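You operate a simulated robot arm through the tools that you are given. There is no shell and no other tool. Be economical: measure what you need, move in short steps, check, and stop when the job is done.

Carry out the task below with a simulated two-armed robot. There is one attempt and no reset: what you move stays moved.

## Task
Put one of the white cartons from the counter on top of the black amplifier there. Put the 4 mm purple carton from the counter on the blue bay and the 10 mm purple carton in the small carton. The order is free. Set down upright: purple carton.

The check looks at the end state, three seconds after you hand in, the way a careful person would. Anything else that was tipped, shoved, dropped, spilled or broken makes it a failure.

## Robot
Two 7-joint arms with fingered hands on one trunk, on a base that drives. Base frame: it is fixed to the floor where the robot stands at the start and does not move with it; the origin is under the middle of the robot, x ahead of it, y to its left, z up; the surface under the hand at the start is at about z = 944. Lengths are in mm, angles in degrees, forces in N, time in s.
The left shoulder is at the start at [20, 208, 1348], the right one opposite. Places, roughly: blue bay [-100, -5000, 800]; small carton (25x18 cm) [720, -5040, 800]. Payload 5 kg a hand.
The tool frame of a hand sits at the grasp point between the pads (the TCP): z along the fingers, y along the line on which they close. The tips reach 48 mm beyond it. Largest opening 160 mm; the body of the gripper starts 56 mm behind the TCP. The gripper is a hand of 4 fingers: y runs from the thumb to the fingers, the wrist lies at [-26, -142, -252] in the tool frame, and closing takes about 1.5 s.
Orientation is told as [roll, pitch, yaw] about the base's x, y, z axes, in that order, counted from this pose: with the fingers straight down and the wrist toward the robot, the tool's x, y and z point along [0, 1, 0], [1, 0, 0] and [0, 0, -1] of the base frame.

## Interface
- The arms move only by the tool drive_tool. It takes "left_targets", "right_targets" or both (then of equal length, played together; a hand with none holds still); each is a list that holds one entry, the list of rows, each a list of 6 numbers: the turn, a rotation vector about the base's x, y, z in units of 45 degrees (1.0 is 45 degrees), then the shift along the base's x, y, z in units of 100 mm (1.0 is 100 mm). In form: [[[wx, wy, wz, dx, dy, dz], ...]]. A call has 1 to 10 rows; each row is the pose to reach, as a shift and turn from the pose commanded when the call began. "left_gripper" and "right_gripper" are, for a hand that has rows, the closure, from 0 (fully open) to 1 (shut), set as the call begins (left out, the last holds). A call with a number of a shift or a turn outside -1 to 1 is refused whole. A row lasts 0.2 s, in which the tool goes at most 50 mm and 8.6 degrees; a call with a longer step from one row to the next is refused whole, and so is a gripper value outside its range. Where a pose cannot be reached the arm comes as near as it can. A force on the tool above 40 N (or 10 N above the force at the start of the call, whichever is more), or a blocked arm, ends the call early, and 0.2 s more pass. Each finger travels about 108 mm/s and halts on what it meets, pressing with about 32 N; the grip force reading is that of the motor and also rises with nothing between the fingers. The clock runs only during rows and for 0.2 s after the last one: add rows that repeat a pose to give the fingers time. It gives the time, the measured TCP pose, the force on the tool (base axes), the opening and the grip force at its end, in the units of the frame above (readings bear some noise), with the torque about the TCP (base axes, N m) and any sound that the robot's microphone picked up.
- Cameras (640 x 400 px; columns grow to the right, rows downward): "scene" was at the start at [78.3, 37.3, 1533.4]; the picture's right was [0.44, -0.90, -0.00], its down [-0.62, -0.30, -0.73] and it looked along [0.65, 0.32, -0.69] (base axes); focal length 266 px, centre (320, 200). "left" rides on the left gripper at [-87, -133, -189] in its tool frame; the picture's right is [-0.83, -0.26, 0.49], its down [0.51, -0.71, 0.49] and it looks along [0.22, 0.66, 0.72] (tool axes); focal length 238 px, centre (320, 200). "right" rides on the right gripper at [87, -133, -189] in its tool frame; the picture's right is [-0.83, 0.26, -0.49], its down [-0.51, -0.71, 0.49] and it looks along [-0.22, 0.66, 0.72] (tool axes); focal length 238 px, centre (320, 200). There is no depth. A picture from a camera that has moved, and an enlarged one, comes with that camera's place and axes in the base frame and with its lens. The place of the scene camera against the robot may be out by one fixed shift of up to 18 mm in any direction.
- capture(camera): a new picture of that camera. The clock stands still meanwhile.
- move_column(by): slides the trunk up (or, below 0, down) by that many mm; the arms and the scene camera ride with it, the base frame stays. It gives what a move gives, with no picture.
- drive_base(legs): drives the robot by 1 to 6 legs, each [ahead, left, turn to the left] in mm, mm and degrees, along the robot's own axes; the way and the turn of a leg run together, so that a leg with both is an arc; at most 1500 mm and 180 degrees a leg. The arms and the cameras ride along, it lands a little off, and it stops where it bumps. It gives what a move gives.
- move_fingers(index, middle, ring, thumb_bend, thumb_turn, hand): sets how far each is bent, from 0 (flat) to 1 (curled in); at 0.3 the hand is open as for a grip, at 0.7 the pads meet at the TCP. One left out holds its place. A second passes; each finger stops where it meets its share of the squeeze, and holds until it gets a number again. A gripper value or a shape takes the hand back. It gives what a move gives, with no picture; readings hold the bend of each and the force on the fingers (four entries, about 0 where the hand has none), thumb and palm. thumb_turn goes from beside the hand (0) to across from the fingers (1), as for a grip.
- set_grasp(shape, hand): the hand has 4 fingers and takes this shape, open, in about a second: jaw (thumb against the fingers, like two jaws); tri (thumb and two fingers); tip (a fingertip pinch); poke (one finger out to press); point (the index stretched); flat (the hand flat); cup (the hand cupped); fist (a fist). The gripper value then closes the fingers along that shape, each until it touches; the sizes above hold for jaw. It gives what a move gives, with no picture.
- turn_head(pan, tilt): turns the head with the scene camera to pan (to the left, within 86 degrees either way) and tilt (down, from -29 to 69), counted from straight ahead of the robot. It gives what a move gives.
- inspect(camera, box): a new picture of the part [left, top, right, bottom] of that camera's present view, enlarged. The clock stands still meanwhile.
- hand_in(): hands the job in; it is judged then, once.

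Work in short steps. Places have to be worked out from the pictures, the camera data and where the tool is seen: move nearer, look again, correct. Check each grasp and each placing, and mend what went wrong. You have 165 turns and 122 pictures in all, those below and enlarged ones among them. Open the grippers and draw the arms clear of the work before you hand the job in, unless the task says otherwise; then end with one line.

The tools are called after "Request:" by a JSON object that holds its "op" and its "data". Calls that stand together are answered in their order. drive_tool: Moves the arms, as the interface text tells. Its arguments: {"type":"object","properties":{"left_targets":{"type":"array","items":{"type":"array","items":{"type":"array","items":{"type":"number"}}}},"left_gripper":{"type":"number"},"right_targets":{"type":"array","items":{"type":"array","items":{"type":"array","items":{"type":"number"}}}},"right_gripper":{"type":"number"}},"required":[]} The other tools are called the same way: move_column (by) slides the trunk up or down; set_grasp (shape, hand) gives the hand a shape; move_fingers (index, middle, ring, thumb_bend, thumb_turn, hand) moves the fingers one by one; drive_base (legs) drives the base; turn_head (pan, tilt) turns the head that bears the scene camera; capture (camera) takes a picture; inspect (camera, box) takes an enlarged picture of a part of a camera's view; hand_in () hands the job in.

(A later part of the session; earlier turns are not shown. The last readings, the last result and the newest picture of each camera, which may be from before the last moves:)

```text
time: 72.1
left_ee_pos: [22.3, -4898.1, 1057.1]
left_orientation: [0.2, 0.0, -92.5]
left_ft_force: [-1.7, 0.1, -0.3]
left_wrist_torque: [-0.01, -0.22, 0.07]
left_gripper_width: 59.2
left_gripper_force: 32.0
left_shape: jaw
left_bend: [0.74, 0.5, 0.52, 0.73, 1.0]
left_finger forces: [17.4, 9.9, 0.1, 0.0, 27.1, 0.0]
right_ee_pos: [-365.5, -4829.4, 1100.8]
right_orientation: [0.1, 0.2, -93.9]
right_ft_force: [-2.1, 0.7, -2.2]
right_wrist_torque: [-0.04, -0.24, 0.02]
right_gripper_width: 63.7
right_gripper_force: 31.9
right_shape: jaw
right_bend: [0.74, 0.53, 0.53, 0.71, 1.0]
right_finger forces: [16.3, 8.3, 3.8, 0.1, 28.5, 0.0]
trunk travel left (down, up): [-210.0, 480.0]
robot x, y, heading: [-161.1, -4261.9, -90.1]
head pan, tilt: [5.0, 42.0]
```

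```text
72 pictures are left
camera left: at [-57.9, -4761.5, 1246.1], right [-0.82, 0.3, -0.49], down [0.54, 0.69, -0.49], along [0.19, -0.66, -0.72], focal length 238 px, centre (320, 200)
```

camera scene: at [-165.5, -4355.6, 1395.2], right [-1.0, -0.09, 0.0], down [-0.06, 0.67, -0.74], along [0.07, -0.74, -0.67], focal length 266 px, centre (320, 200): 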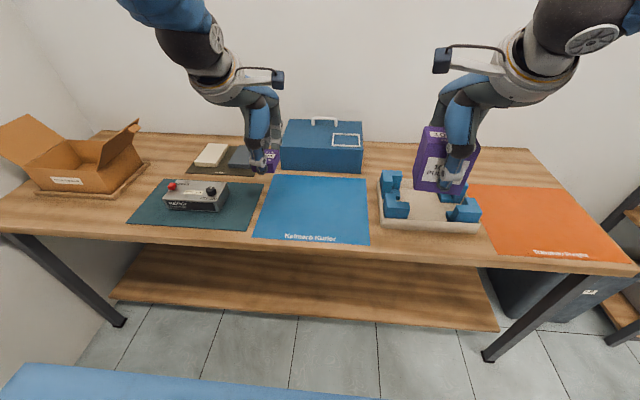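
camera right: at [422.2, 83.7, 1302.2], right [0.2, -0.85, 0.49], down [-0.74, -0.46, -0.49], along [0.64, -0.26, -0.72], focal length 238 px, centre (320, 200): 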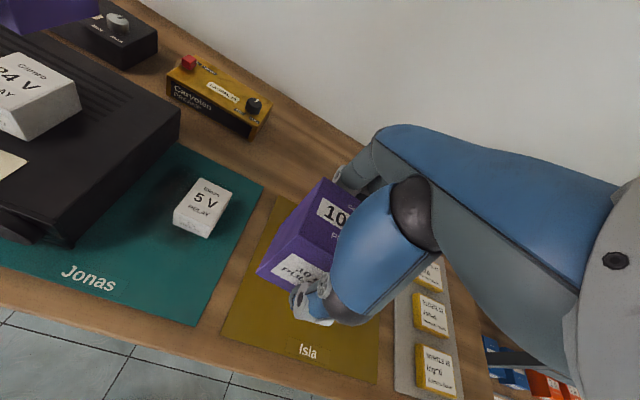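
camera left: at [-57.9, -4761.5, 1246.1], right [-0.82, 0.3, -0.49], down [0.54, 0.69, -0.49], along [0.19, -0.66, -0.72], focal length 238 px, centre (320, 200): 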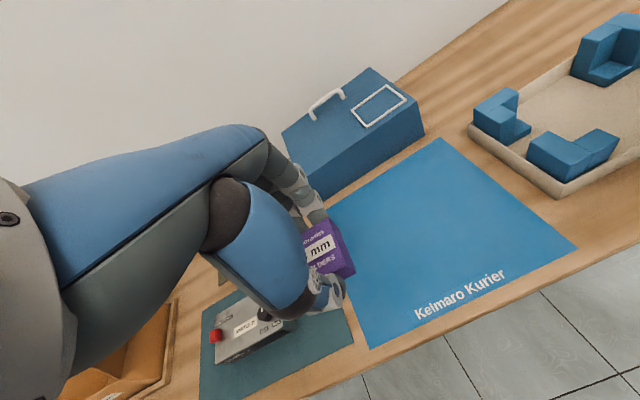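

Continue left hand to (-78, -4962) and down partway.

Request:
{"op": "drive_tool", "data": {"left_targets": [[[0, 0, 0, -0.33, -0.2, 0], [0, 0, 0.05, -0.67, -0.42, 0], [0, 0, 0.05, -1, -0.64, -0.1], [0, 0, 0.05, -1, -0.64, -0.5], [0, 0, 0.05, -1, -0.64, -0.9], [0, 0, 0.05, -1, -0.64, -1], [0, 0, 0.05, -1, -0.64, -1]]]}}

Request:
{"op": "capture", "data": {"camera": "left"}}

Request:
{"op": "inspect", "data": {"camera": "scene", "box": [220, 90, 400, 260]}}

```text
time: 73.7
left_ee_pos: [-77.1, -4964.8, 956.5]
left_orientation: [0.0, 0.0, -90.3]
left_ft_force: [-0.5, -0.2, -0.8]
left_wrist_torque: [0.06, 0.0, 0.01]
left_gripper_width: 59.2
left_gripper_force: 32.1
left_shape: jaw
left_bend: [0.74, 0.5, 0.52, 0.74, 1.0]
left_finger forces: [17.3, 9.8, 0.0, 0.1, 27.2, 0.0]
right_ee_pos: [-362.5, -4828.9, 1102.0]
right_orientation: [0.0, 0.1, -94.1]
right_ft_force: [-0.3, 0.1, -1.3]
right_wrist_torque: [0.06, 0.0, -0.01]
right_gripper_width: 63.9
right_gripper_force: 32.3
right_shape: jaw
right_bend: [0.74, 0.53, 0.53, 0.71, 1.0]
right_finger forces: [16.3, 8.4, 3.8, 0.0, 28.5, 0.0]
trunk travel left (down, up): [-210.0, 480.0]
robot x, y, heading: [-160.2, -4268.3, -90.0]
head pan, tilt: [5.0, 42.0]
```

```text
71 pictures are left
camera left: at [-161.4, -4831.5, 1145.6], right [-0.83, 0.26, -0.49], down [0.51, 0.71, -0.49], along [0.21, -0.66, -0.72], focal length 238 px, centre (320, 200)
```

left: 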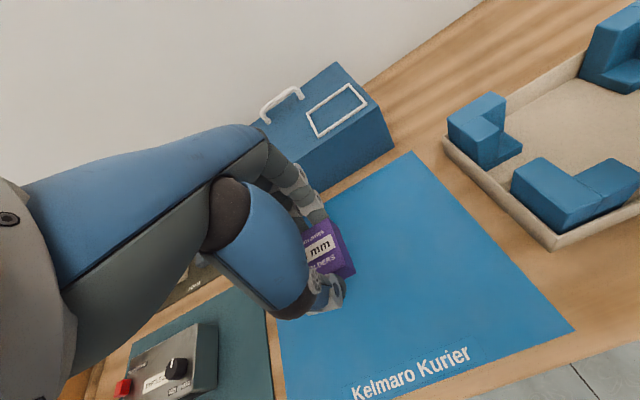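

```text
2.35 times, centred on (310, 175) of scene
camera zoom: at [-162.4, -4356.2, 1395.2], right [-1.0, -0.09, 0.0], down [-0.06, 0.67, -0.74], along [0.07, -0.74, -0.67], focal length 627 px, centre (344, 259)
```

zoom: 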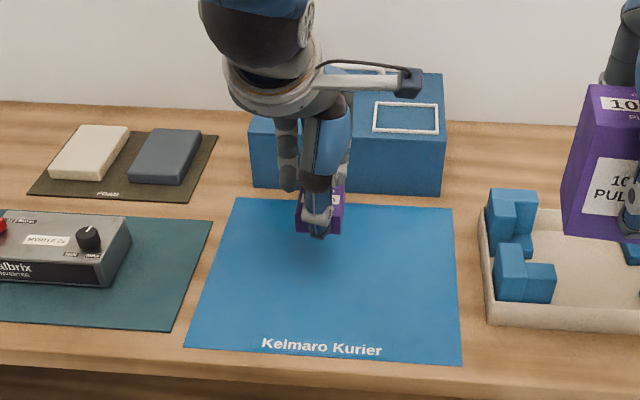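

Descend to near the mat.

Request:
{"op": "drive_tool", "data": {"left_targets": [[[0, 0, 0, 0, 0.1, -0.35], [0, 0, 0, 0, 0.1, -0.65], [0, 0, 0, 0, 0.1, -0.83], [0, 0, 0, 0, 0.1, -0.9], [0, 0, 0, 0, 0.1, -0.94], [0, 0, 0, 0, 0.1, -0.98], [0, 0, 0, 0, 0.1, -0.99], [0, 0, 0, 0, 0.1, -1]]]}}

Request:
{"op": "capture", "data": {"camera": "left"}}

```text
time: 75.5
left_ee_pos: [-75.9, -4955.1, 856.9]
left_orientation: [0.0, 0.1, -90.3]
left_ft_force: [-0.2, -0.2, -0.6]
left_wrist_torque: [0.02, 0.0, -0.01]
left_gripper_width: 59.1
left_gripper_force: 32.3
left_shape: jaw
left_bend: [0.74, 0.5, 0.52, 0.74, 1.0]
left_finger forces: [17.4, 9.7, 0.1, 0.1, 27.0, 0.0]
right_ee_pos: [-363.3, -4829.7, 1102.2]
right_orientation: [0.0, 0.0, -94.0]
right_ft_force: [0.1, 0.0, -1.8]
right_wrist_torque: [-0.01, 0.06, -0.01]
right_gripper_width: 63.9
right_gripper_force: 32.0
right_shape: jaw
right_bend: [0.74, 0.53, 0.53, 0.71, 1.0]
right_finger forces: [16.3, 8.3, 3.7, 0.0, 28.5, 0.0]
trunk travel left (down, up): [-210.0, 480.0]
robot x, y, heading: [-163.2, -4259.2, -90.0]
head pan, tilt: [5.0, 42.0]
```

```text
69 pictures are left
camera left: at [-160.4, -4821.1, 1045.9], right [-0.83, 0.26, -0.49], down [0.51, 0.71, -0.49], along [0.21, -0.66, -0.72], focal length 238 px, centre (320, 200)
```

left: 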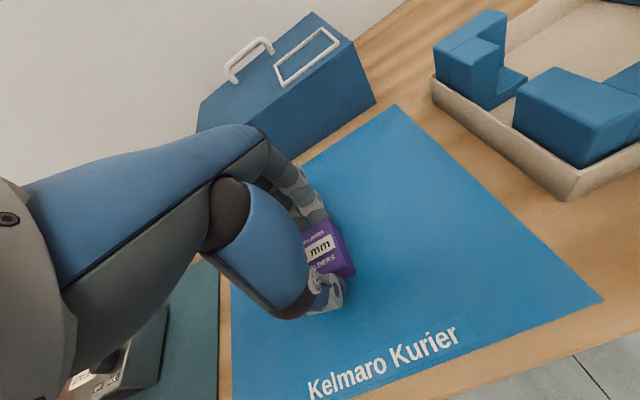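

Nearly down; feel for contact in 2 mm steps.

Request:
{"op": "drive_tool", "data": {"left_targets": [[[0, 0, 0, 0, 0, -0.02], [0, 0, 0, 0, 0, -0.04], [0, 0, 0, 0, 0, -0.06], [0, 0, 0, 0, 0, -0.08], [0, 0, 0, 0, 0, -0.1], [0, 0, 0, 0, 0, -0.12]]]}}

```text
time: 76.7
left_ee_pos: [-76.4, -4957.3, 854.3]
left_orientation: [0.0, -0.7, -90.3]
left_ft_force: [-0.5, 6.7, 23.1]
left_wrist_torque: [0.52, -0.02, -0.01]
left_gripper_width: 60.9
left_gripper_force: 31.9
left_shape: jaw
left_bend: [0.74, 0.51, 0.52, 0.73, 1.0]
left_finger forces: [17.3, 9.6, 0.0, 0.1, 35.1, 0.0]
right_ee_pos: [-362.9, -4826.9, 1102.2]
right_orientation: [0.0, 0.0, -94.0]
right_ft_force: [-0.3, 0.3, -2.7]
right_wrist_torque: [0.05, -0.03, 0.02]
right_gripper_width: 63.8
right_gripper_force: 31.5
right_shape: jaw
right_bend: [0.74, 0.53, 0.53, 0.71, 1.0]
right_finger forces: [16.2, 8.3, 3.7, 0.0, 28.4, 0.0]
trunk travel left (down, up): [-210.0, 480.0]
robot x, y, heading: [-160.3, -4262.3, -90.0]
head pan, tilt: [5.0, 42.0]
stopped in row 5 (left hand): the force on the tool passed its limit at 42 N (the readings are from after the stop); the commanded pose is now the measured one
```

Contact; release with a slight easing.

Request:
{"op": "drive_tool", "data": {"left_targets": [[[0, 0, 0, 0, 0.01, 0.01], [0, 0, 0, 0, 0.01, 0.01], [0, 0, 0, 0, 0.01, 0.01], [0, 0, 0, 0, 0.01, 0.01], [0, 0, 0, 0, 0.01, 0.01]]], "left_gripper": 0.3}}

Request:
{"op": "drive_tool", "data": {"left_targets": [[[0, 0, 0, 0, 0, 0.1], [0, 0, 0, 0, 0, 0.5], [0, 0, 0, 0, 0, 1]]]}}

Request:
{"op": "capture", "data": {"camera": "left"}}

Request:
{"op": "capture", "data": {"camera": "scene"}}

```text
time: 77.9
left_ee_pos: [-76.0, -4954.8, 852.6]
left_orientation: [-0.1, -0.3, -90.4]
left_ft_force: [-1.0, -0.1, -0.5]
left_wrist_torque: [0.02, -0.01, -0.01]
left_gripper_width: 111.4
left_gripper_force: 0.0
left_shape: jaw
left_bend: [0.27, 0.38, 0.35, 0.59, 0.99]
left_finger forces: [0.1, 0.0, 0.0, 0.0, 0.1, 0.1]
right_ee_pos: [-362.5, -4829.2, 1101.5]
right_orientation: [0.0, 0.0, -94.0]
right_ft_force: [-0.1, 0.1, -1.8]
right_wrist_torque: [-0.01, 0.05, -0.04]
right_gripper_width: 64.0
right_gripper_force: 31.5
right_shape: jaw
right_bend: [0.74, 0.53, 0.53, 0.71, 1.0]
right_finger forces: [16.2, 8.3, 3.9, 0.0, 28.4, 0.0]
trunk travel left (down, up): [-210.0, 480.0]
robot x, y, heading: [-162.5, -4263.6, -89.9]
head pan, tilt: [5.0, 42.0]
```

```text
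time: 78.7
left_ee_pos: [-75.8, -4951.9, 952.3]
left_orientation: [0.0, -0.3, -90.3]
left_ft_force: [-1.0, 1.8, -1.7]
left_wrist_torque: [-0.19, -0.02, 0.0]
left_gripper_width: 111.6
left_gripper_force: 0.1
left_shape: jaw
left_bend: [0.27, 0.37, 0.35, 0.59, 0.99]
left_finger forces: [0.0, 0.0, 0.0, 0.0, 0.1, 0.0]
right_ee_pos: [-361.8, -4827.6, 1103.0]
right_orientation: [0.1, 0.0, -94.0]
right_ft_force: [0.9, 1.0, -2.8]
right_wrist_torque: [-0.08, 0.01, -0.02]
right_gripper_width: 63.7
right_gripper_force: 32.0
right_shape: jaw
right_bend: [0.74, 0.53, 0.53, 0.71, 1.0]
right_finger forces: [16.3, 8.3, 3.7, 0.0, 28.4, 0.0]
trunk travel left (down, up): [-210.0, 480.0]
robot x, y, heading: [-165.6, -4262.7, -89.9]
head pan, tilt: [5.0, 42.0]
```

```text
68 pictures are left
camera left: at [-159.8, -4818.1, 1140.0], right [-0.83, 0.26, -0.49], down [0.51, 0.7, -0.5], along [0.21, -0.66, -0.72], focal length 238 px, centre (320, 200)
```

left: 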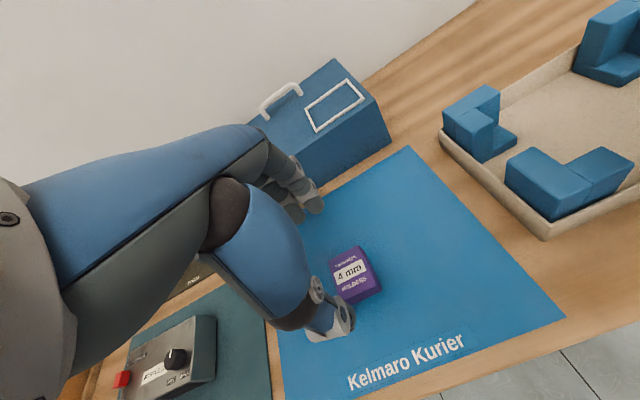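

```text
67 pictures are left
camera scene: at [-162.3, -4354.3, 1395.4], right [-1.0, -0.09, 0.0], down [-0.06, 0.67, -0.74], along [0.07, -0.74, -0.67], focal length 266 px, centre (320, 200)
```

scene: 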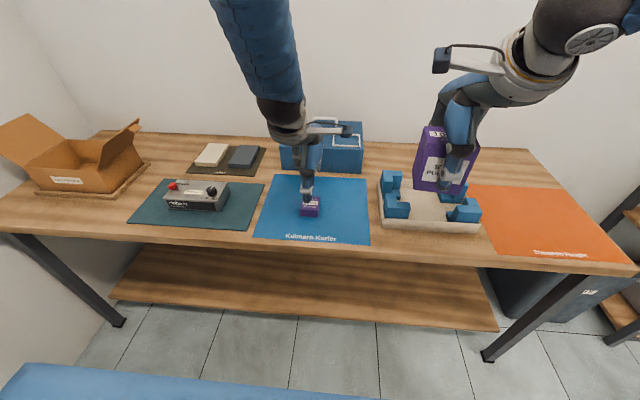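

4 mm carton stands on the bay. Now enlarge the small carton.

Request:
{"op": "inspect", "data": {"camera": "scene", "box": [0, 100, 160, 210]}}

Request:
{"op": "drive_tool", "data": {"left_targets": [[[0, 0, 0, 0, 0.2, 0.4], [0, 0, 0, 0.1, 0.5, 0.8], [0, 0, 0, 0.3, 0.8, 1]]], "left_gripper": 0.3}}

Request:
{"op": "drive_tool", "data": {"left_targets": [[[0, 0, 0, 0.3, 0, 0.4], [0, 0, 0, 0.6, 0, 0.8], [0, 0, 0, 0.9, 0, 1]]]}}

```text
3.64 times, centred on (80, 155) of scene
camera zoom: at [-162.3, -4354.3, 1395.4], right [-1.0, -0.09, 0.0], down [-0.06, 0.67, -0.74], along [0.07, -0.74, -0.67], focal length 968 px, centre (1193, 364)
```

zoom: 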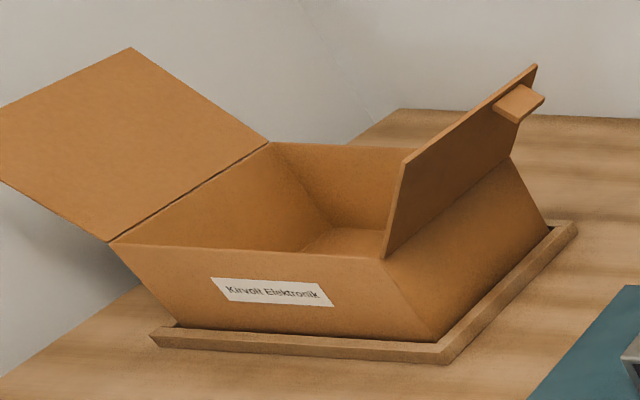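

```text
refused: row 2 steps farther than a row can; nothing moved
```

```text
time: 79.5
left_ee_pos: [17.2, -4957.6, 1052.8]
left_orientation: [-0.2, -0.4, -90.2]
left_ft_force: [0.4, 0.6, -1.5]
left_wrist_torque: [-0.11, 0.09, 0.01]
left_gripper_width: 111.6
left_gripper_force: 0.0
left_shape: jaw
left_bend: [0.27, 0.37, 0.35, 0.59, 0.99]
left_finger forces: [0.0, 0.0, 0.0, 0.0, 0.0, 0.0]
right_ee_pos: [-360.2, -4828.1, 1103.2]
right_orientation: [-0.1, 0.0, -94.0]
right_ft_force: [1.2, 0.7, -2.0]
right_wrist_torque: [-0.04, 0.11, -0.03]
right_gripper_width: 63.7
right_gripper_force: 31.6
right_shape: jaw
right_bend: [0.74, 0.53, 0.53, 0.71, 1.0]
right_finger forces: [16.4, 8.3, 3.9, 0.0, 28.4, 0.0]
trunk travel left (down, up): [-210.0, 480.0]
robot x, y, heading: [-164.1, -4259.0, -90.0]
head pan, tilt: [5.0, 42.0]
```

Box: x≈600–857, y≈-4978–-5155, rim z≈899, flaps leaning outward. I retract the left hand high, then reposition the robot turned left so the right hand can reach the box.

Request:
{"op": "drive_tool", "data": {"left_targets": [[[0, 0, 0, 0, 0.2, 0.3], [0, 0, 0, 0, 0.5, 0.6], [0, 0, 0, 0, 0.8, 0.9], [0, 0, 0, 0, 1, 1]]], "right_targets": [[[0, 0, 0, 0, 0, 0.2], [0, 0, 0, 0, 0, 0.4], [0, 0, 0, 0, 0, 0.6], [0, 0, 0, 0, 0, 0.6]]]}}

Request:
{"op": "drive_tool", "data": {"left_targets": [[[0, 0, 0, 0.1, 0.3, 0.3], [0, 0, 0, 0.2, 0.6, 0.5], [0, 0, 0, 0.3, 0.9, 0.5]]]}}

Request:
{"op": "turn_head", "data": {"pan": 55, "tilt": 45}}

Request:
{"op": "capture", "data": {"camera": "scene"}}

```text
time: 80.5
left_ee_pos: [14.3, -4854.1, 1142.8]
left_orientation: [-0.6, 1.9, -90.4]
left_ft_force: [0.9, -0.9, -0.8]
left_wrist_torque: [0.07, 0.12, -0.07]
left_gripper_width: 111.8
left_gripper_force: 0.0
left_shape: jaw
left_bend: [0.27, 0.37, 0.35, 0.59, 0.99]
left_finger forces: [0.0, 0.0, 0.0, 0.1, 0.0, 0.0]
left hand out of reach, approached as far as the arm can: row 4
right_ee_pos: [-359.9, -4829.9, 1161.7]
right_orientation: [-0.1, 0.2, -94.0]
right_ft_force: [2.2, -1.4, -1.7]
right_wrist_torque: [0.11, 0.13, 0.0]
right_gripper_width: 64.0
right_gripper_force: 32.3
right_shape: jaw
right_bend: [0.74, 0.53, 0.53, 0.71, 1.0]
right_finger forces: [16.4, 8.3, 3.8, 0.0, 28.5, 0.0]
trunk travel left (down, up): [-210.0, 480.0]
robot x, y, heading: [-163.0, -4264.8, -89.8]
head pan, tilt: [5.0, 42.0]
```

```text
time: 81.3
left_ee_pos: [47.7, -4764.8, 1204.8]
left_orientation: [-0.2, -0.5, -90.2]
left_ft_force: [1.0, 0.8, -0.1]
left_wrist_torque: [-0.1, 0.18, -0.04]
left_gripper_width: 112.2
left_gripper_force: 0.0
left_shape: jaw
left_bend: [0.27, 0.37, 0.35, 0.59, 0.99]
left_finger forces: [0.0, 0.0, 0.0, 0.0, 0.0, 0.0]
right_ee_pos: [-360.5, -4828.9, 1163.5]
right_orientation: [-0.1, -0.1, -93.8]
right_ft_force: [2.2, 0.6, -1.4]
right_wrist_torque: [-0.07, 0.23, -0.06]
right_gripper_width: 64.0
right_gripper_force: 32.1
right_shape: jaw
right_bend: [0.74, 0.53, 0.53, 0.71, 1.0]
right_finger forces: [16.3, 8.3, 3.8, 0.0, 28.4, 0.0]
trunk travel left (down, up): [-210.0, 480.0]
robot x, y, heading: [-162.5, -4262.7, -90.0]
head pan, tilt: [5.0, 42.0]
```

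```text
time: 82.5
left_ee_pos: [43.9, -4765.9, 1204.5]
left_orientation: [0.0, -0.4, -90.3]
left_ft_force: [-1.2, -0.3, -0.2]
left_wrist_torque: [0.0, -0.03, 0.02]
left_gripper_width: 112.1
left_gripper_force: 0.1
left_shape: jaw
left_bend: [0.27, 0.37, 0.35, 0.59, 0.99]
left_finger forces: [0.0, 0.1, 0.0, 0.0, 0.0, 0.0]
right_ee_pos: [-363.0, -4829.5, 1162.8]
right_orientation: [0.0, -0.1, -94.0]
right_ft_force: [-0.3, -0.1, -2.1]
right_wrist_torque: [0.02, -0.02, -0.01]
right_gripper_width: 64.0
right_gripper_force: 31.4
right_shape: jaw
right_bend: [0.74, 0.53, 0.53, 0.71, 1.0]
right_finger forces: [16.3, 8.2, 3.9, 0.0, 28.6, 0.0]
trunk travel left (down, up): [-210.0, 480.0]
robot x, y, heading: [-164.5, -4262.9, -89.6]
head pan, tilt: [55.0, 45.0]
```

```text
65 pictures are left
camera scene: at [-103.0, -4319.1, 1390.9], right [-0.57, -0.82, 0.0], down [-0.58, 0.41, -0.71], along [0.58, -0.41, -0.71], focal length 266 px, centre (320, 200)
```

scene: 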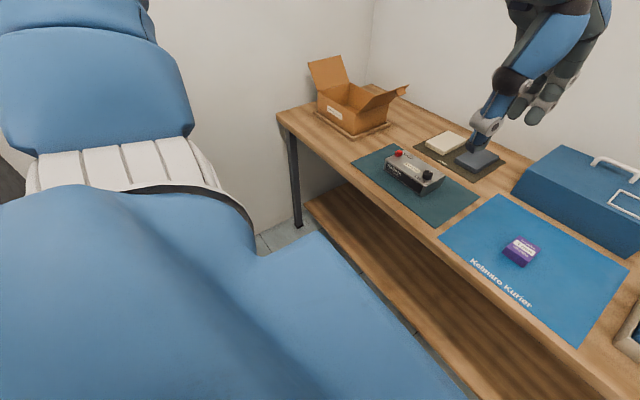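

Sidestep left 330, then turn left 35°.

Request:
{"op": "drive_base", "data": {"legs": [[0, 350, 0], [0, 0, 35]]}}

Request:
{"op": "turn_head", "data": {"pan": 0, "tilt": 42}}

Request:
{"op": "capture", "data": {"camera": "scene"}}

Request:
{"op": "capture", "data": {"camera": "right"}}

```text
time: 86.4
left_ee_pos: [648.1, -4552.6, 1202.7]
left_orientation: [-0.1, -0.4, -55.2]
left_ft_force: [0.6, -0.3, 0.9]
left_wrist_torque: [-0.03, 0.02, 0.01]
left_gripper_width: 112.2
left_gripper_force: 0.1
left_shape: jaw
left_bend: [0.27, 0.37, 0.35, 0.59, 0.99]
left_finger forces: [0.0, 0.0, 0.0, 0.0, 0.1, 0.0]
right_ee_pos: [351.8, -4840.5, 1161.1]
right_orientation: [0.0, 0.0, -58.8]
right_ft_force: [0.1, 0.1, -1.5]
right_wrist_torque: [-0.02, 0.02, -0.01]
right_gripper_width: 63.7
right_gripper_force: 31.7
right_shape: jaw
right_bend: [0.74, 0.53, 0.53, 0.71, 1.0]
right_finger forces: [16.3, 8.3, 3.9, 0.0, 28.3, 0.0]
trunk travel left (down, up): [-210.0, 480.0]
robot x, y, heading: [189.7, -4261.4, -54.6]
head pan, tilt: [55.0, 45.0]
```

```text
time: 87.7
left_ee_pos: [648.1, -4554.3, 1204.1]
left_orientation: [-0.1, -0.4, -55.1]
left_ft_force: [1.5, 0.4, -0.8]
left_wrist_torque: [-0.03, 0.02, 0.0]
left_gripper_width: 112.0
left_gripper_force: 0.0
left_shape: jaw
left_bend: [0.27, 0.37, 0.35, 0.59, 0.99]
left_finger forces: [0.0, 0.1, 0.0, 0.0, 0.0, 0.0]
right_ee_pos: [351.5, -4840.9, 1162.3]
right_orientation: [0.0, 0.0, -58.8]
right_ft_force: [0.7, -0.2, -2.2]
right_wrist_torque: [-0.01, 0.01, 0.0]
right_gripper_width: 63.4
right_gripper_force: 32.3
right_shape: jaw
right_bend: [0.74, 0.53, 0.53, 0.71, 1.0]
right_finger forces: [16.4, 8.3, 3.8, 0.1, 28.3, 0.0]
trunk travel left (down, up): [-210.0, 480.0]
robot x, y, heading: [188.3, -4264.1, -54.7]
head pan, tilt: [0.0, 42.0]
```

```text
64 pictures are left
camera scene: at [236.4, -4338.2, 1395.2], right [-0.82, -0.58, 0.0], down [-0.39, 0.55, -0.74], along [0.43, -0.61, -0.67], focal length 266 px, centre (320, 200)
```

scene: 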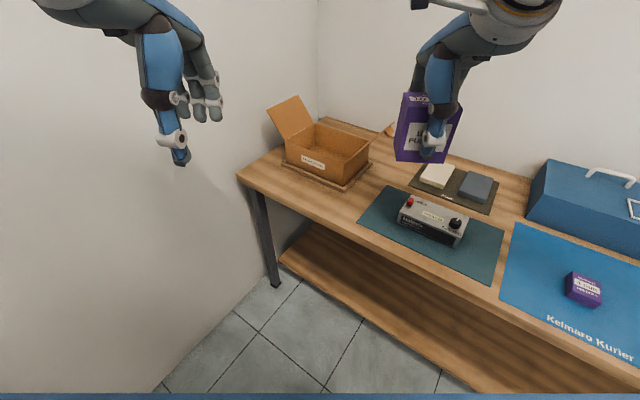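

```text
63 pictures are left
camera right: at [357.6, -4682.9, 1351.3], right [-0.58, -0.65, 0.49], down [-0.8, 0.34, -0.49], along [0.15, -0.67, -0.72], focal length 238 px, centre (320, 200)
```

right: 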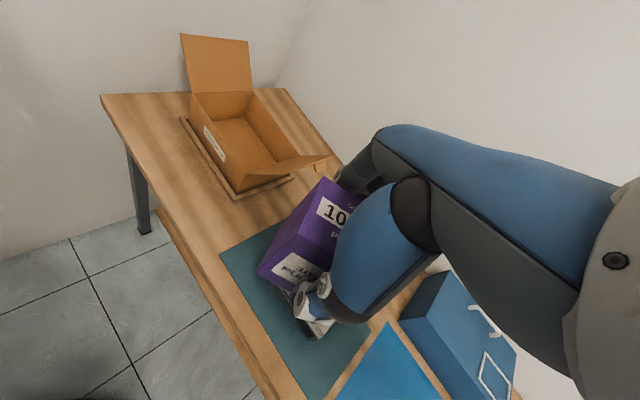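

Box is at the edge of reach; shift the base a little closer (75 ahead, 60 left, +5°).

Request:
{"op": "drive_base", "data": {"legs": [[75, 60, 5]]}}

Request:
{"op": "turn_head", "data": {"pan": -5, "tilt": 38}}

Request:
{"op": "inspect", "data": {"camera": "scene", "box": [220, 80, 420, 220]}}

Request:
{"op": "capture", "data": {"camera": "right"}}

```text
time: 88.8
left_ee_pos: [767.9, -4536.8, 1203.4]
left_orientation: [-0.1, -0.3, -50.0]
left_ft_force: [1.8, -0.5, -1.1]
left_wrist_torque: [-0.02, 0.16, -0.01]
left_gripper_width: 111.9
left_gripper_force: 0.0
left_shape: jaw
left_bend: [0.27, 0.37, 0.35, 0.59, 0.99]
left_finger forces: [0.0, 0.1, 0.0, 0.0, 0.0, 0.1]
right_ee_pos: [497.3, -4845.8, 1162.2]
right_orientation: [-0.2, 0.2, -53.7]
right_ft_force: [1.2, -0.9, -2.1]
right_wrist_torque: [0.02, 0.13, -0.03]
right_gripper_width: 63.5
right_gripper_force: 31.8
right_shape: jaw
right_bend: [0.74, 0.53, 0.53, 0.71, 1.0]
right_finger forces: [16.5, 8.3, 3.9, 0.0, 28.5, 0.1]
trunk travel left (down, up): [-210.0, 480.0]
robot x, y, heading: [283.7, -4288.3, -49.8]
head pan, tilt: [0.0, 42.0]
```

```text
time: 89.5
left_ee_pos: [766.1, -4535.8, 1204.8]
left_orientation: [-0.1, -0.4, -50.0]
left_ft_force: [-0.8, -1.2, 0.4]
left_wrist_torque: [-0.03, -0.01, -0.01]
left_gripper_width: 111.8
left_gripper_force: 0.1
left_shape: jaw
left_bend: [0.27, 0.37, 0.35, 0.59, 0.99]
left_finger forces: [0.0, 0.1, 0.0, 0.1, 0.1, 0.0]
right_ee_pos: [496.4, -4845.6, 1161.4]
right_orientation: [0.0, 0.0, -53.7]
right_ft_force: [0.4, 0.0, -1.9]
right_wrist_torque: [-0.03, 0.02, -0.01]
right_gripper_width: 63.3
right_gripper_force: 32.4
right_shape: jaw
right_bend: [0.74, 0.53, 0.53, 0.71, 1.0]
right_finger forces: [16.3, 8.3, 3.9, 0.0, 28.5, 0.0]
trunk travel left (down, up): [-210.0, 480.0]
robot x, y, heading: [281.1, -4285.9, -50.0]
head pan, tilt: [-5.0, 38.0]
```

```text
2.86 times, centred on (320, 150) of scene
camera zoom: at [332.5, -4362.4, 1401.2], right [-0.82, -0.58, 0.0], down [-0.36, 0.5, -0.79], along [0.46, -0.64, -0.62], focal length 761 px, centre (320, 343)
```

zoom: 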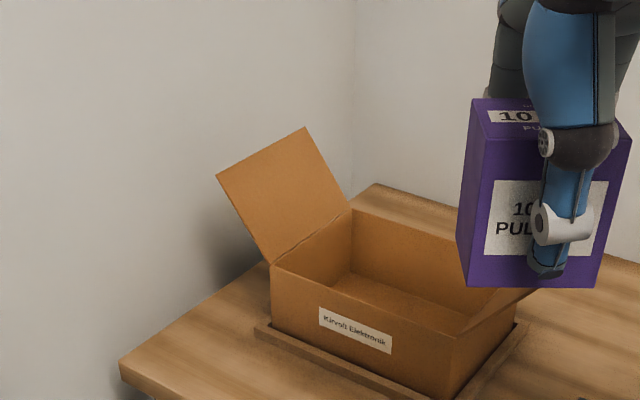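

```text
61 pictures are left
camera right: at [487.7, -4688.9, 1351.2], right [-0.52, -0.7, 0.49], down [-0.83, 0.27, -0.49], along [0.21, -0.66, -0.72], focal length 238 px, centre (320, 200)
```

right: 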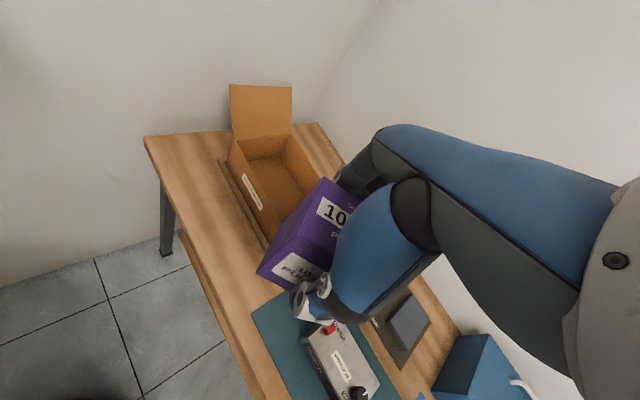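

Enlarge the box in the wrist camera for accurate corners.

Request:
{"op": "inspect", "data": {"camera": "right", "box": [180, 70, 360, 250]}}

```text
2.22 times, centred on (270, 160) of right
camera zoom: at [487.7, -4688.9, 1351.2], right [-0.52, -0.7, 0.49], down [-0.83, 0.27, -0.49], along [0.21, -0.66, -0.72], focal length 530 px, centre (431, 289)
```

zoom: 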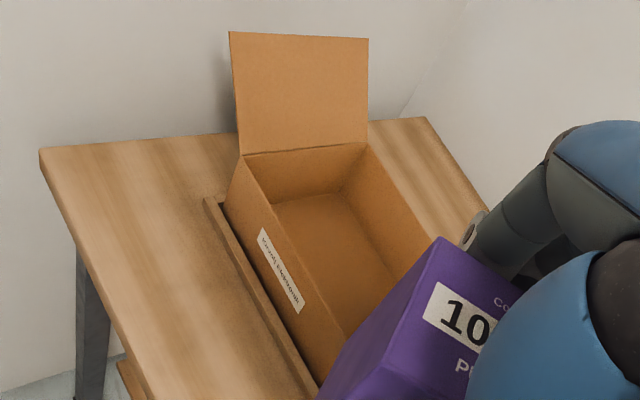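

Box centre ≈ (716, -5058), interior ~240×168, rim 899. I'll turn the hand ~+34° so fingers spread along the box's long side, moving above it at height.

Request:
{"op": "drive_tool", "data": {"right_targets": [[[0, 0, 0.18, 0.2, -0.1, 0], [0, 0, 0.36, 0.45, -0.3, 0], [0, 0, 0.54, 0.7, -0.6, 0], [0, 0, 0.72, 1, -0.9, 0]]]}}

Request:
{"op": "drive_tool", "data": {"right_targets": [[[0, 0, 0, 0.3, -0.3, 0], [0, 0, 0, 0.6, -0.6, 0], [0, 0, 0, 0.9, -0.9, 0], [0, 0, 0, 0.9, -0.9, 0]]]}}

Request:
{"op": "capture", "data": {"camera": "right"}}

Request:
{"op": "capture", "data": {"camera": "scene"}}

```text
time: 90.5
left_ee_pos: [767.7, -4537.2, 1202.7]
left_orientation: [-0.1, -0.3, -50.1]
left_ft_force: [0.1, -0.7, 0.0]
left_wrist_torque: [0.1, 0.11, -0.03]
left_gripper_width: 111.8
left_gripper_force: 0.0
left_shape: jaw
left_bend: [0.27, 0.37, 0.35, 0.59, 0.99]
left_finger forces: [0.0, 0.0, 0.0, 0.1, 0.0, 0.0]
right_ee_pos: [598.0, -4938.9, 1159.8]
right_orientation: [0.1, 0.3, -21.3]
right_ft_force: [-0.1, -0.7, -1.8]
right_wrist_torque: [0.09, 0.04, 0.05]
right_gripper_width: 63.6
right_gripper_force: 32.3
right_shape: jaw
right_bend: [0.74, 0.53, 0.53, 0.71, 1.0]
right_finger forces: [16.5, 8.5, 4.0, 0.0, 28.8, 0.0]
trunk travel left (down, up): [-210.0, 480.0]
robot x, y, heading: [282.5, -4285.4, -49.6]
head pan, tilt: [-5.0, 38.0]
```

```text
time: 91.5
left_ee_pos: [765.2, -4533.6, 1204.8]
left_orientation: [-0.2, -0.5, -50.0]
left_ft_force: [-0.2, 1.6, 1.1]
left_wrist_torque: [-0.06, -0.1, 0.03]
left_gripper_width: 111.9
left_gripper_force: 0.0
left_shape: jaw
left_bend: [0.27, 0.37, 0.35, 0.59, 0.99]
left_finger forces: [0.1, 0.0, 0.0, 0.0, 0.0, 0.0]
right_ee_pos: [687.0, -5027.1, 1164.6]
right_orientation: [-0.1, -0.1, -21.3]
right_ft_force: [-0.4, 0.5, -1.3]
right_wrist_torque: [-0.08, -0.08, -0.04]
right_gripper_width: 63.4
right_gripper_force: 32.0
right_shape: jaw
right_bend: [0.74, 0.53, 0.54, 0.71, 1.0]
right_finger forces: [16.4, 8.3, 4.0, 0.0, 28.6, 0.0]
trunk travel left (down, up): [-210.0, 480.0]
robot x, y, heading: [279.2, -4283.0, -49.7]
head pan, tilt: [-5.0, 38.0]
```

```text
59 pictures are left
camera right: at [594.5, -4898.5, 1353.6], right [-0.06, -0.87, 0.49], down [-0.84, -0.21, -0.49], along [0.53, -0.44, -0.72], focal length 238 px, centre (320, 200)
```

right: 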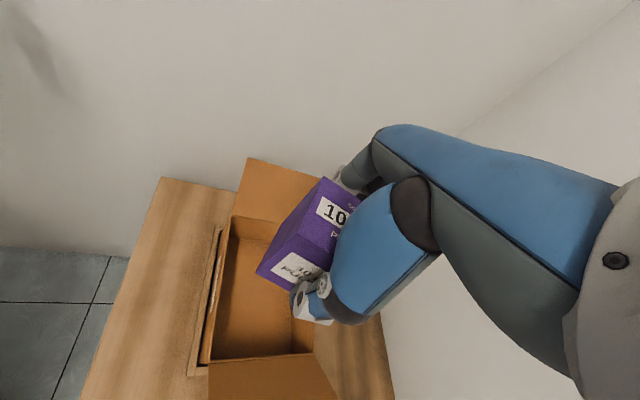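

```text
58 pictures are left
camera scene: at [331.4, -4361.8, 1401.3], right [-0.82, -0.58, 0.0], down [-0.36, 0.5, -0.79], along [0.46, -0.64, -0.62], focal length 266 px, centre (320, 200)
```

scene: 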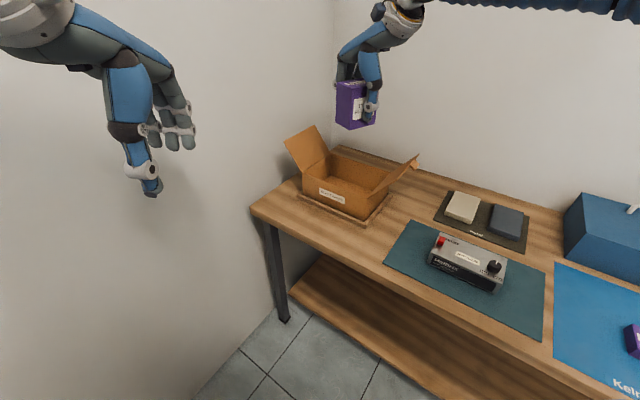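

Reach is fine. Centre over box (≈(714, -5050)) and lower by 100, then check.

Request:
{"op": "drive_tool", "data": {"right_targets": [[[0, 0, 0, 0.15, -0.12, 0], [0, 0, 0, 0.27, -0.22, -0.3], [0, 0, 0, 0.27, -0.22, -0.65], [0, 0, 0, 0.27, -0.22, -1], [0, 0, 0, 0.27, -0.22, -1]]]}}

Request:
{"op": "inspect", "data": {"camera": "right", "box": [150, 140, 430, 390]}}

Request:
{"op": "inspect", "data": {"camera": "scene", "box": [240, 60, 440, 230]}}

```text
time: 92.7
left_ee_pos: [765.7, -4534.4, 1204.2]
left_orientation: [-0.1, -0.3, -50.0]
left_ft_force: [0.0, 1.3, -0.9]
left_wrist_torque: [-0.06, -0.02, 0.01]
left_gripper_width: 111.9
left_gripper_force: 0.0
left_shape: jaw
left_bend: [0.27, 0.37, 0.35, 0.59, 0.99]
left_finger forces: [0.1, 0.0, 0.0, 0.0, 0.0, 0.0]
right_ee_pos: [713.6, -5047.5, 1061.0]
right_orientation: [0.0, 0.0, -21.3]
right_ft_force: [0.7, 0.8, -1.5]
right_wrist_torque: [-0.07, -0.04, 0.03]
right_gripper_width: 63.5
right_gripper_force: 32.1
right_shape: jaw
right_bend: [0.74, 0.53, 0.54, 0.71, 1.0]
right_finger forces: [16.2, 8.3, 4.1, 0.1, 28.6, 0.1]
trunk travel left (down, up): [-210.0, 480.0]
robot x, y, heading: [285.1, -4281.1, -49.8]
head pan, tilt: [-5.0, 38.0]
```

```text
1.60 times, centred on (290, 265) of right
camera zoom: at [620.8, -4918.3, 1250.1], right [-0.06, -0.87, 0.49], down [-0.84, -0.21, -0.49], along [0.53, -0.44, -0.72], focal length 381 px, centre (368, 96)
```

zoom: 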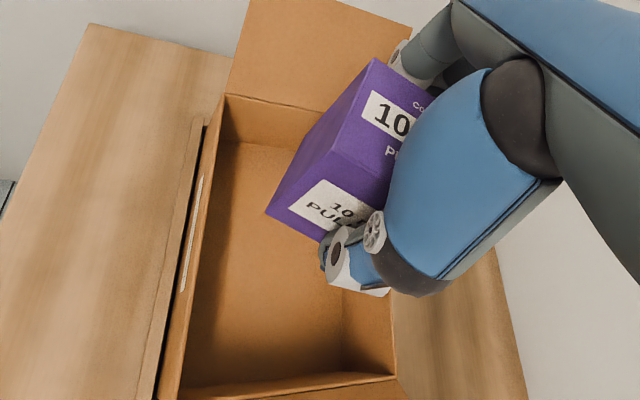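

```text
2.35 times, centred on (340, 145) of scene
camera zoom: at [332.5, -4361.9, 1401.3], right [-0.82, -0.58, 0.0], down [-0.36, 0.5, -0.79], along [0.46, -0.64, -0.62], focal length 627 px, centre (273, 329)
```

zoom: 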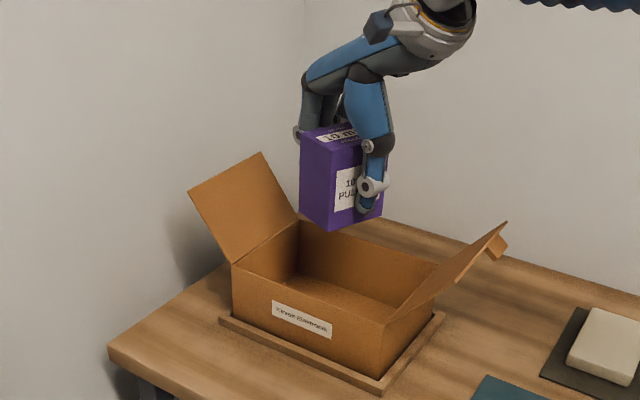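

Alignment is good: clearances ≥25 mm. Lower 100 more into the box and check.

Request:
{"op": "drive_tool", "data": {"right_targets": [[[0, 0, 0, 0, -0.05, -0.25], [0, 0, 0, 0, -0.05, -0.5], [0, 0, 0, 0, -0.05, -0.75], [0, 0, 0, 0, -0.05, -1], [0, 0, 0, 0, -0.05, -1]]]}}

Request:
{"op": "inspect", "data": {"camera": "right", "box": [150, 140, 430, 390]}}

Request:
{"op": "inspect", "data": {"camera": "scene", "box": [240, 60, 440, 230]}}

```text
time: 93.9
left_ee_pos: [766.3, -4534.8, 1204.0]
left_orientation: [-0.1, -0.4, -50.0]
left_ft_force: [-0.8, 0.8, 0.5]
left_wrist_torque: [-0.02, -0.01, 0.0]
left_gripper_width: 112.2
left_gripper_force: 0.1
left_shape: jaw
left_bend: [0.27, 0.37, 0.35, 0.59, 0.99]
left_finger forces: [0.1, 0.1, 0.0, 0.0, 0.0, 0.1]
right_ee_pos: [714.1, -5052.4, 962.0]
right_orientation: [0.1, 0.1, -21.3]
right_ft_force: [-0.5, 0.0, -2.0]
right_wrist_torque: [-0.03, 0.0, 0.0]
right_gripper_width: 63.8
right_gripper_force: 31.9
right_shape: jaw
right_bend: [0.74, 0.53, 0.54, 0.71, 1.0]
right_finger forces: [16.2, 8.3, 4.0, 0.0, 28.5, 0.1]
trunk travel left (down, up): [-210.0, 480.0]
robot x, y, heading: [280.4, -4284.1, -49.6]
head pan, tilt: [-5.0, 38.0]
```

```text
1.60 times, centred on (290, 265) of right
camera zoom: at [622.3, -4924.4, 1150.9], right [-0.06, -0.87, 0.49], down [-0.84, -0.21, -0.49], along [0.53, -0.44, -0.72], focal length 381 px, centre (368, 96)
```

zoom: 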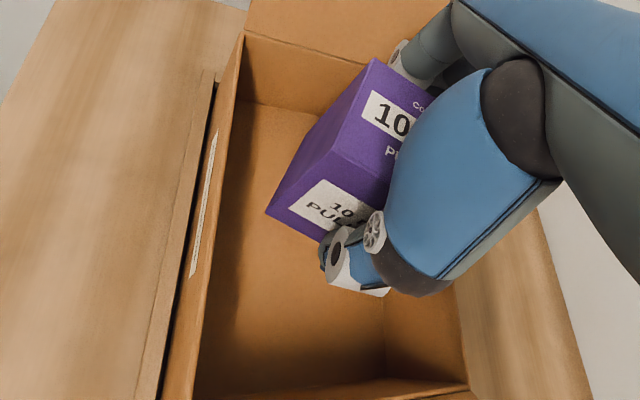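

```text
2.35 times, centred on (340, 145) of scene
camera zoom: at [332.6, -4362.3, 1401.2], right [-0.82, -0.58, 0.0], down [-0.36, 0.5, -0.79], along [0.46, -0.64, -0.62], focal length 627 px, centre (273, 329)
```

zoom: 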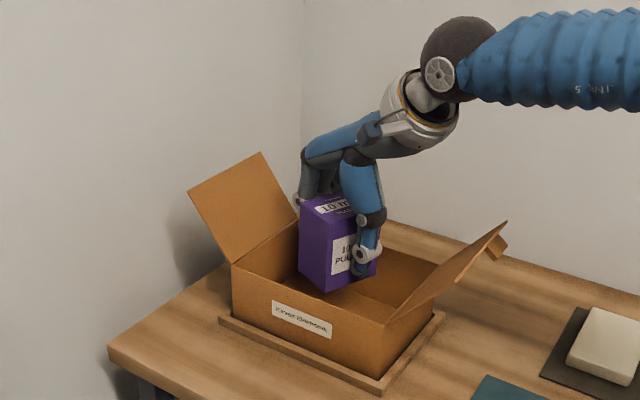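

Clear all around. Continue down, slow near the floor.

Request:
{"op": "drive_tool", "data": {"right_targets": [[[0, 0, 0, 0, 0, -0.25], [0, 0, 0, 0, 0, -0.5], [0, 0, 0, 0, 0, -0.68], [0, 0, 0, 0, 0, -0.76], [0, 0, 0, 0, 0, -0.8], [0, 0, 0, 0, 0, -0.83], [0, 0, 0, 0, 0, -0.85], [0, 0, 0, 0, 0, -0.87], [0, 0, 0, 0, 0, -0.89]]]}}

Request:
{"op": "inspect", "data": {"camera": "scene", "box": [240, 60, 440, 230]}}

```text
time: 95.9
left_ee_pos: [765.5, -4531.1, 1204.4]
left_orientation: [-0.1, -0.5, -50.0]
left_ft_force: [0.1, 0.0, -0.7]
left_wrist_torque: [-0.02, -0.05, 0.02]
left_gripper_width: 111.8
left_gripper_force: 0.1
left_shape: jaw
left_bend: [0.27, 0.37, 0.35, 0.59, 0.99]
left_finger forces: [0.0, 0.1, 0.1, 0.0, 0.0, 0.0]
right_ee_pos: [713.0, -5049.1, 871.7]
right_orientation: [0.0, 0.1, -21.2]
right_ft_force: [2.5, 27.3, 8.7]
right_wrist_torque: [-1.18, -0.08, 1.45]
right_gripper_width: 63.9
right_gripper_force: 32.0
right_shape: jaw
right_bend: [0.74, 0.54, 0.54, 0.71, 1.0]
right_finger forces: [15.8, 7.7, 37.5, 0.0, 32.0, 0.1]
trunk travel left (down, up): [-210.0, 480.0]
robot x, y, heading: [279.5, -4285.9, -49.8]
head pan, tilt: [-5.0, 38.0]
```

```text
2.35 times, centred on (340, 145) of scene
camera zoom: at [332.3, -4359.5, 1401.3], right [-0.82, -0.58, 0.0], down [-0.36, 0.5, -0.79], along [0.46, -0.64, -0.61], focal length 627 px, centre (273, 329)
```

zoom: 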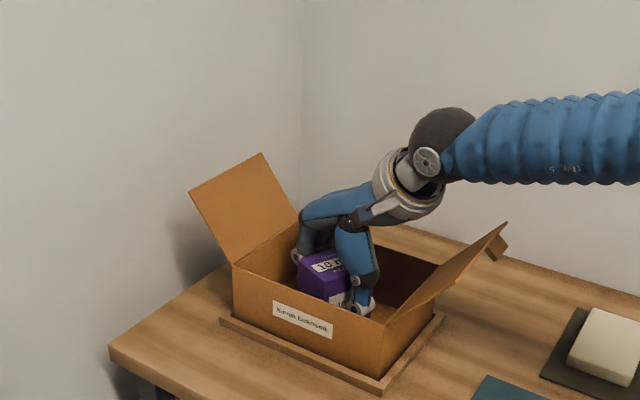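

A side force of 27 N on the ring finger: it's touching the rear wall. Raise 30, turn the hand a further ~12° and shift 7 mm forward of the box's rear.

Request:
{"op": "drive_tool", "data": {"right_targets": [[[0, 0, 0, 0, 0.06, 0.1], [0, 0, 0, 0, 0.1, 0.3], [0, 0, 0.13, 0, 0.1, 0.3], [0, 0, 0.26, 0, 0.1, 0.3], [0, 0, 0.26, 0, 0.1, 0.3]]]}}

Request:
{"op": "inspect", "data": {"camera": "right", "box": [150, 140, 430, 390]}}

Request:
{"op": "inspect", "data": {"camera": "scene", "box": [240, 60, 440, 230]}}

```text
time: 97.1
left_ee_pos: [767.0, -4535.4, 1203.7]
left_orientation: [0.0, -0.3, -49.9]
left_ft_force: [0.6, -0.1, 0.8]
left_wrist_torque: [0.07, 0.02, -0.02]
left_gripper_width: 112.3
left_gripper_force: 0.0
left_shape: jaw
left_bend: [0.27, 0.37, 0.35, 0.59, 0.99]
left_finger forces: [0.0, 0.0, 0.0, 0.1, 0.0, 0.0]
right_ee_pos: [711.9, -5043.6, 902.2]
right_orientation: [0.0, 0.3, -15.5]
right_ft_force: [0.2, -0.3, -1.7]
right_wrist_torque: [0.0, -0.03, 0.05]
right_gripper_width: 63.8
right_gripper_force: 31.8
right_shape: jaw
right_bend: [0.74, 0.54, 0.54, 0.71, 1.0]
right_finger forces: [17.5, 7.9, 4.3, 0.0, 29.9, 0.1]
right hand out of reach, approached as far as the arm can: row 4, 5
trunk travel left (down, up): [-210.0, 480.0]
robot x, y, heading: [282.9, -4285.1, -49.5]
head pan, tilt: [-5.0, 38.0]
```

```text
1.60 times, centred on (290, 265) of right
camera zoom: at [608.4, -4925.8, 1091.7], right [0.03, -0.87, 0.49], down [-0.82, -0.3, -0.49], along [0.57, -0.39, -0.72], focal length 381 px, centre (368, 96)
```

zoom: 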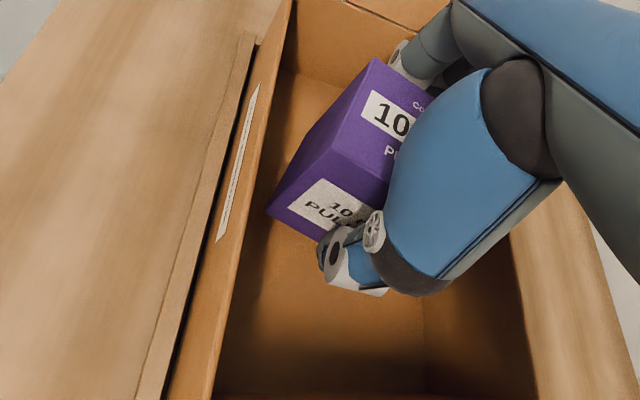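

```text
2.35 times, centred on (340, 145) of scene
camera zoom: at [333.0, -4363.3, 1401.1], right [-0.82, -0.58, 0.0], down [-0.36, 0.5, -0.79], along [0.46, -0.64, -0.62], focal length 627 px, centre (273, 329)
```

zoom: 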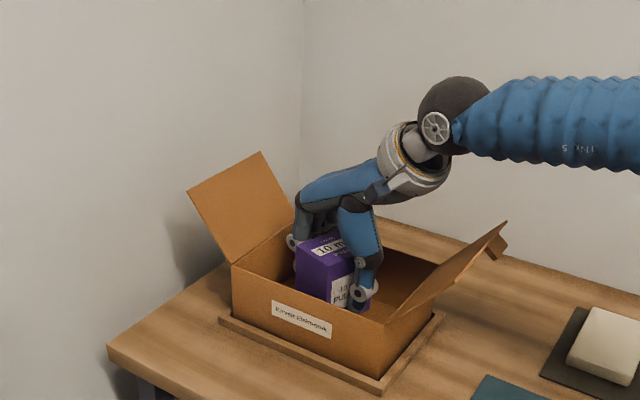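

Clearance now ~26 mm in front; shift 6 mm more forward and descend again slowly.

Request:
{"op": "drive_tool", "data": {"right_targets": [[[0, 0, 0, 0, 0.06, -0.1], [0, 0, 0, 0, 0.06, -0.2], [0, 0, 0, 0, 0.06, -0.25], [0, 0, 0, 0, 0.06, -0.28], [0, 0, 0, 0, 0.06, -0.3], [0, 0, 0, 0, 0.06, -0.32], [0, 0, 0, 0, 0.06, -0.34]]]}}

```text
time: 98.7
left_ee_pos: [764.8, -4533.2, 1204.1]
left_orientation: [-0.2, -0.5, -50.0]
left_ft_force: [-0.8, -0.2, -0.3]
left_wrist_torque: [0.02, 0.0, -0.01]
left_gripper_width: 111.9
left_gripper_force: 0.1
left_shape: jaw
left_bend: [0.27, 0.37, 0.35, 0.59, 0.99]
left_finger forces: [0.1, 0.0, 0.1, 0.1, 0.1, 0.0]
right_ee_pos: [713.9, -5036.3, 872.5]
right_orientation: [-0.1, -0.2, -15.6]
right_ft_force: [-4.6, 0.6, 20.0]
right_wrist_torque: [0.18, 0.58, 0.02]
right_gripper_width: 64.2
right_gripper_force: 32.0
right_shape: jaw
right_bend: [0.74, 0.54, 0.54, 0.71, 1.0]
right_finger forces: [16.8, 7.9, 4.5, 0.0, 34.2, 0.0]
trunk travel left (down, up): [-210.0, 480.0]
robot x, y, heading: [282.4, -4284.7, -49.7]
head pan, tilt: [-5.0, 38.0]
```

Floor contact (20 N vertical, no side force). Release with modest opening.

Request:
{"op": "drive_tool", "data": {"right_targets": [[[0, 0, 0, 0, 0, 0.01], [0, 0, 0, 0, 0, 0.01], [0, 0, 0, 0, 0, 0.01], [0, 0, 0, 0, 0, 0.01], [0, 0, 0, 0, 0, 0.01]]], "right_gripper": 0.36}}

Request:
{"op": "inspect", "data": {"camera": "right", "box": [150, 140, 430, 390]}}

```text
time: 99.9
left_ee_pos: [766.7, -4534.9, 1203.8]
left_orientation: [0.0, -0.5, -50.0]
left_ft_force: [0.5, -0.3, -0.2]
left_wrist_torque: [0.02, 0.0, 0.02]
left_gripper_width: 111.9
left_gripper_force: 0.1
left_shape: jaw
left_bend: [0.27, 0.37, 0.35, 0.59, 0.99]
left_finger forces: [0.0, 0.1, 0.0, 0.0, 0.0, 0.0]
right_ee_pos: [712.2, -5036.2, 868.3]
right_orientation: [0.0, 0.0, -15.5]
right_ft_force: [0.3, -0.7, 0.8]
right_wrist_torque: [0.01, 0.0, 0.02]
right_gripper_width: 101.9
right_gripper_force: 0.0
right_shape: jaw
right_bend: [0.73, 0.4, 0.37, 0.63, 1.0]
right_finger forces: [0.0, 0.0, 0.0, 0.0, 0.1, 0.0]
trunk travel left (down, up): [-210.0, 480.0]
robot x, y, heading: [275.2, -4284.0, -49.8]
head pan, tilt: [-5.0, 38.0]
```

```text
1.60 times, centred on (290, 265) of right
camera zoom: at [608.8, -4918.6, 1058.5], right [0.03, -0.87, 0.49], down [-0.82, -0.3, -0.49], along [0.57, -0.39, -0.72], focal length 381 px, centre (368, 96)
```

zoom: 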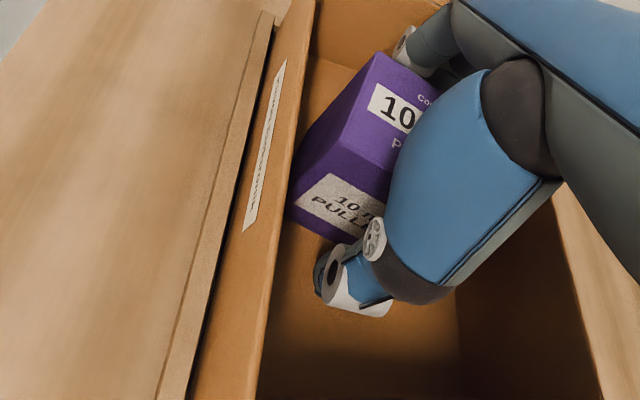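

Released; open slightly more and raise straight up.

Request:
{"op": "drive_tool", "data": {"right_targets": [[[0, 0, 0, 0, 0, 0], [0, 0, 0, 0, 0, 0], [0, 0, 0, 0, 0, 0], [0, 0, 0, 0, 0, 0.1], [0, 0, 0, 0, 0, 0.25], [0, 0, 0, 0, 0, 0.5], [0, 0, 0, 0, 0, 0.75], [0, 0, 0, 0, 0, 1]]], "right_gripper": 0.29}}

Request:
{"op": "capture", "data": {"camera": "right"}}

Request:
{"op": "inspect", "data": {"camera": "scene", "box": [240, 60, 440, 230]}}

```text
time: 101.7
left_ee_pos: [764.8, -4533.9, 1204.5]
left_orientation: [-0.1, -0.4, -50.0]
left_ft_force: [0.0, 0.3, 0.9]
left_wrist_torque: [-0.05, -0.03, -0.01]
left_gripper_width: 111.9
left_gripper_force: 0.1
left_shape: jaw
left_bend: [0.27, 0.37, 0.35, 0.59, 0.99]
left_finger forces: [0.1, 0.1, 0.0, 0.0, 0.1, 0.0]
right_ee_pos: [713.3, -5036.8, 971.2]
right_orientation: [0.0, 0.1, -15.5]
right_ft_force: [-0.1, 1.3, -1.1]
right_wrist_torque: [-0.06, -0.06, -0.01]
right_gripper_width: 113.1
right_gripper_force: 0.1
right_shape: jaw
right_bend: [0.27, 0.37, 0.35, 0.58, 0.99]
right_finger forces: [0.0, 0.0, 0.0, 0.0, 0.0, 0.0]
trunk travel left (down, up): [-210.0, 480.0]
robot x, y, heading: [282.0, -4281.3, -49.7]
head pan, tilt: [-5.0, 38.0]
```

```text
49 pictures are left
camera right: at [609.4, -4918.4, 1160.0], right [0.03, -0.87, 0.49], down [-0.82, -0.3, -0.49], along [0.57, -0.39, -0.72], focal length 238 px, centre (320, 200)
```

right: 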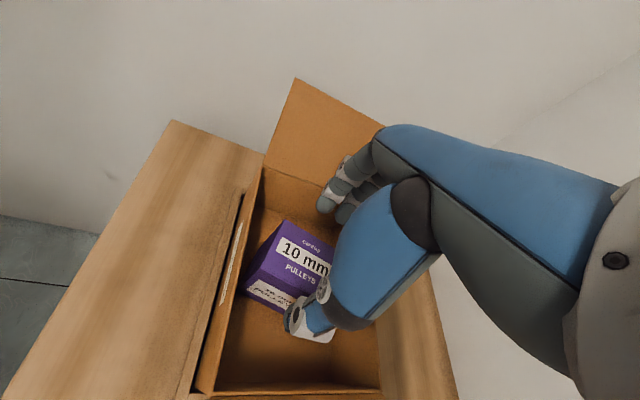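

```text
2.35 times, centred on (340, 145) of scene
camera zoom: at [332.3, -4361.8, 1401.3], right [-0.82, -0.58, 0.0], down [-0.36, 0.5, -0.79], along [0.46, -0.64, -0.62], focal length 627 px, centre (273, 329)
```

zoom: 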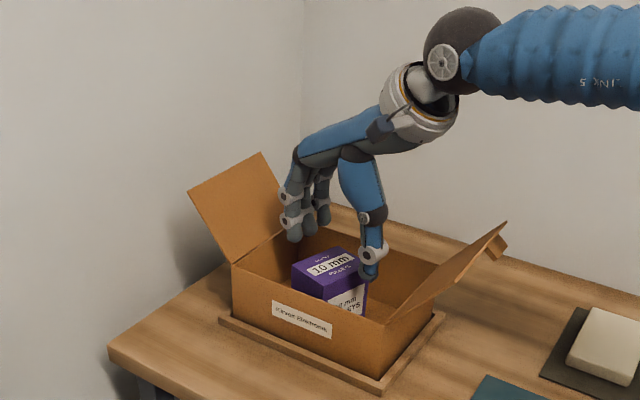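

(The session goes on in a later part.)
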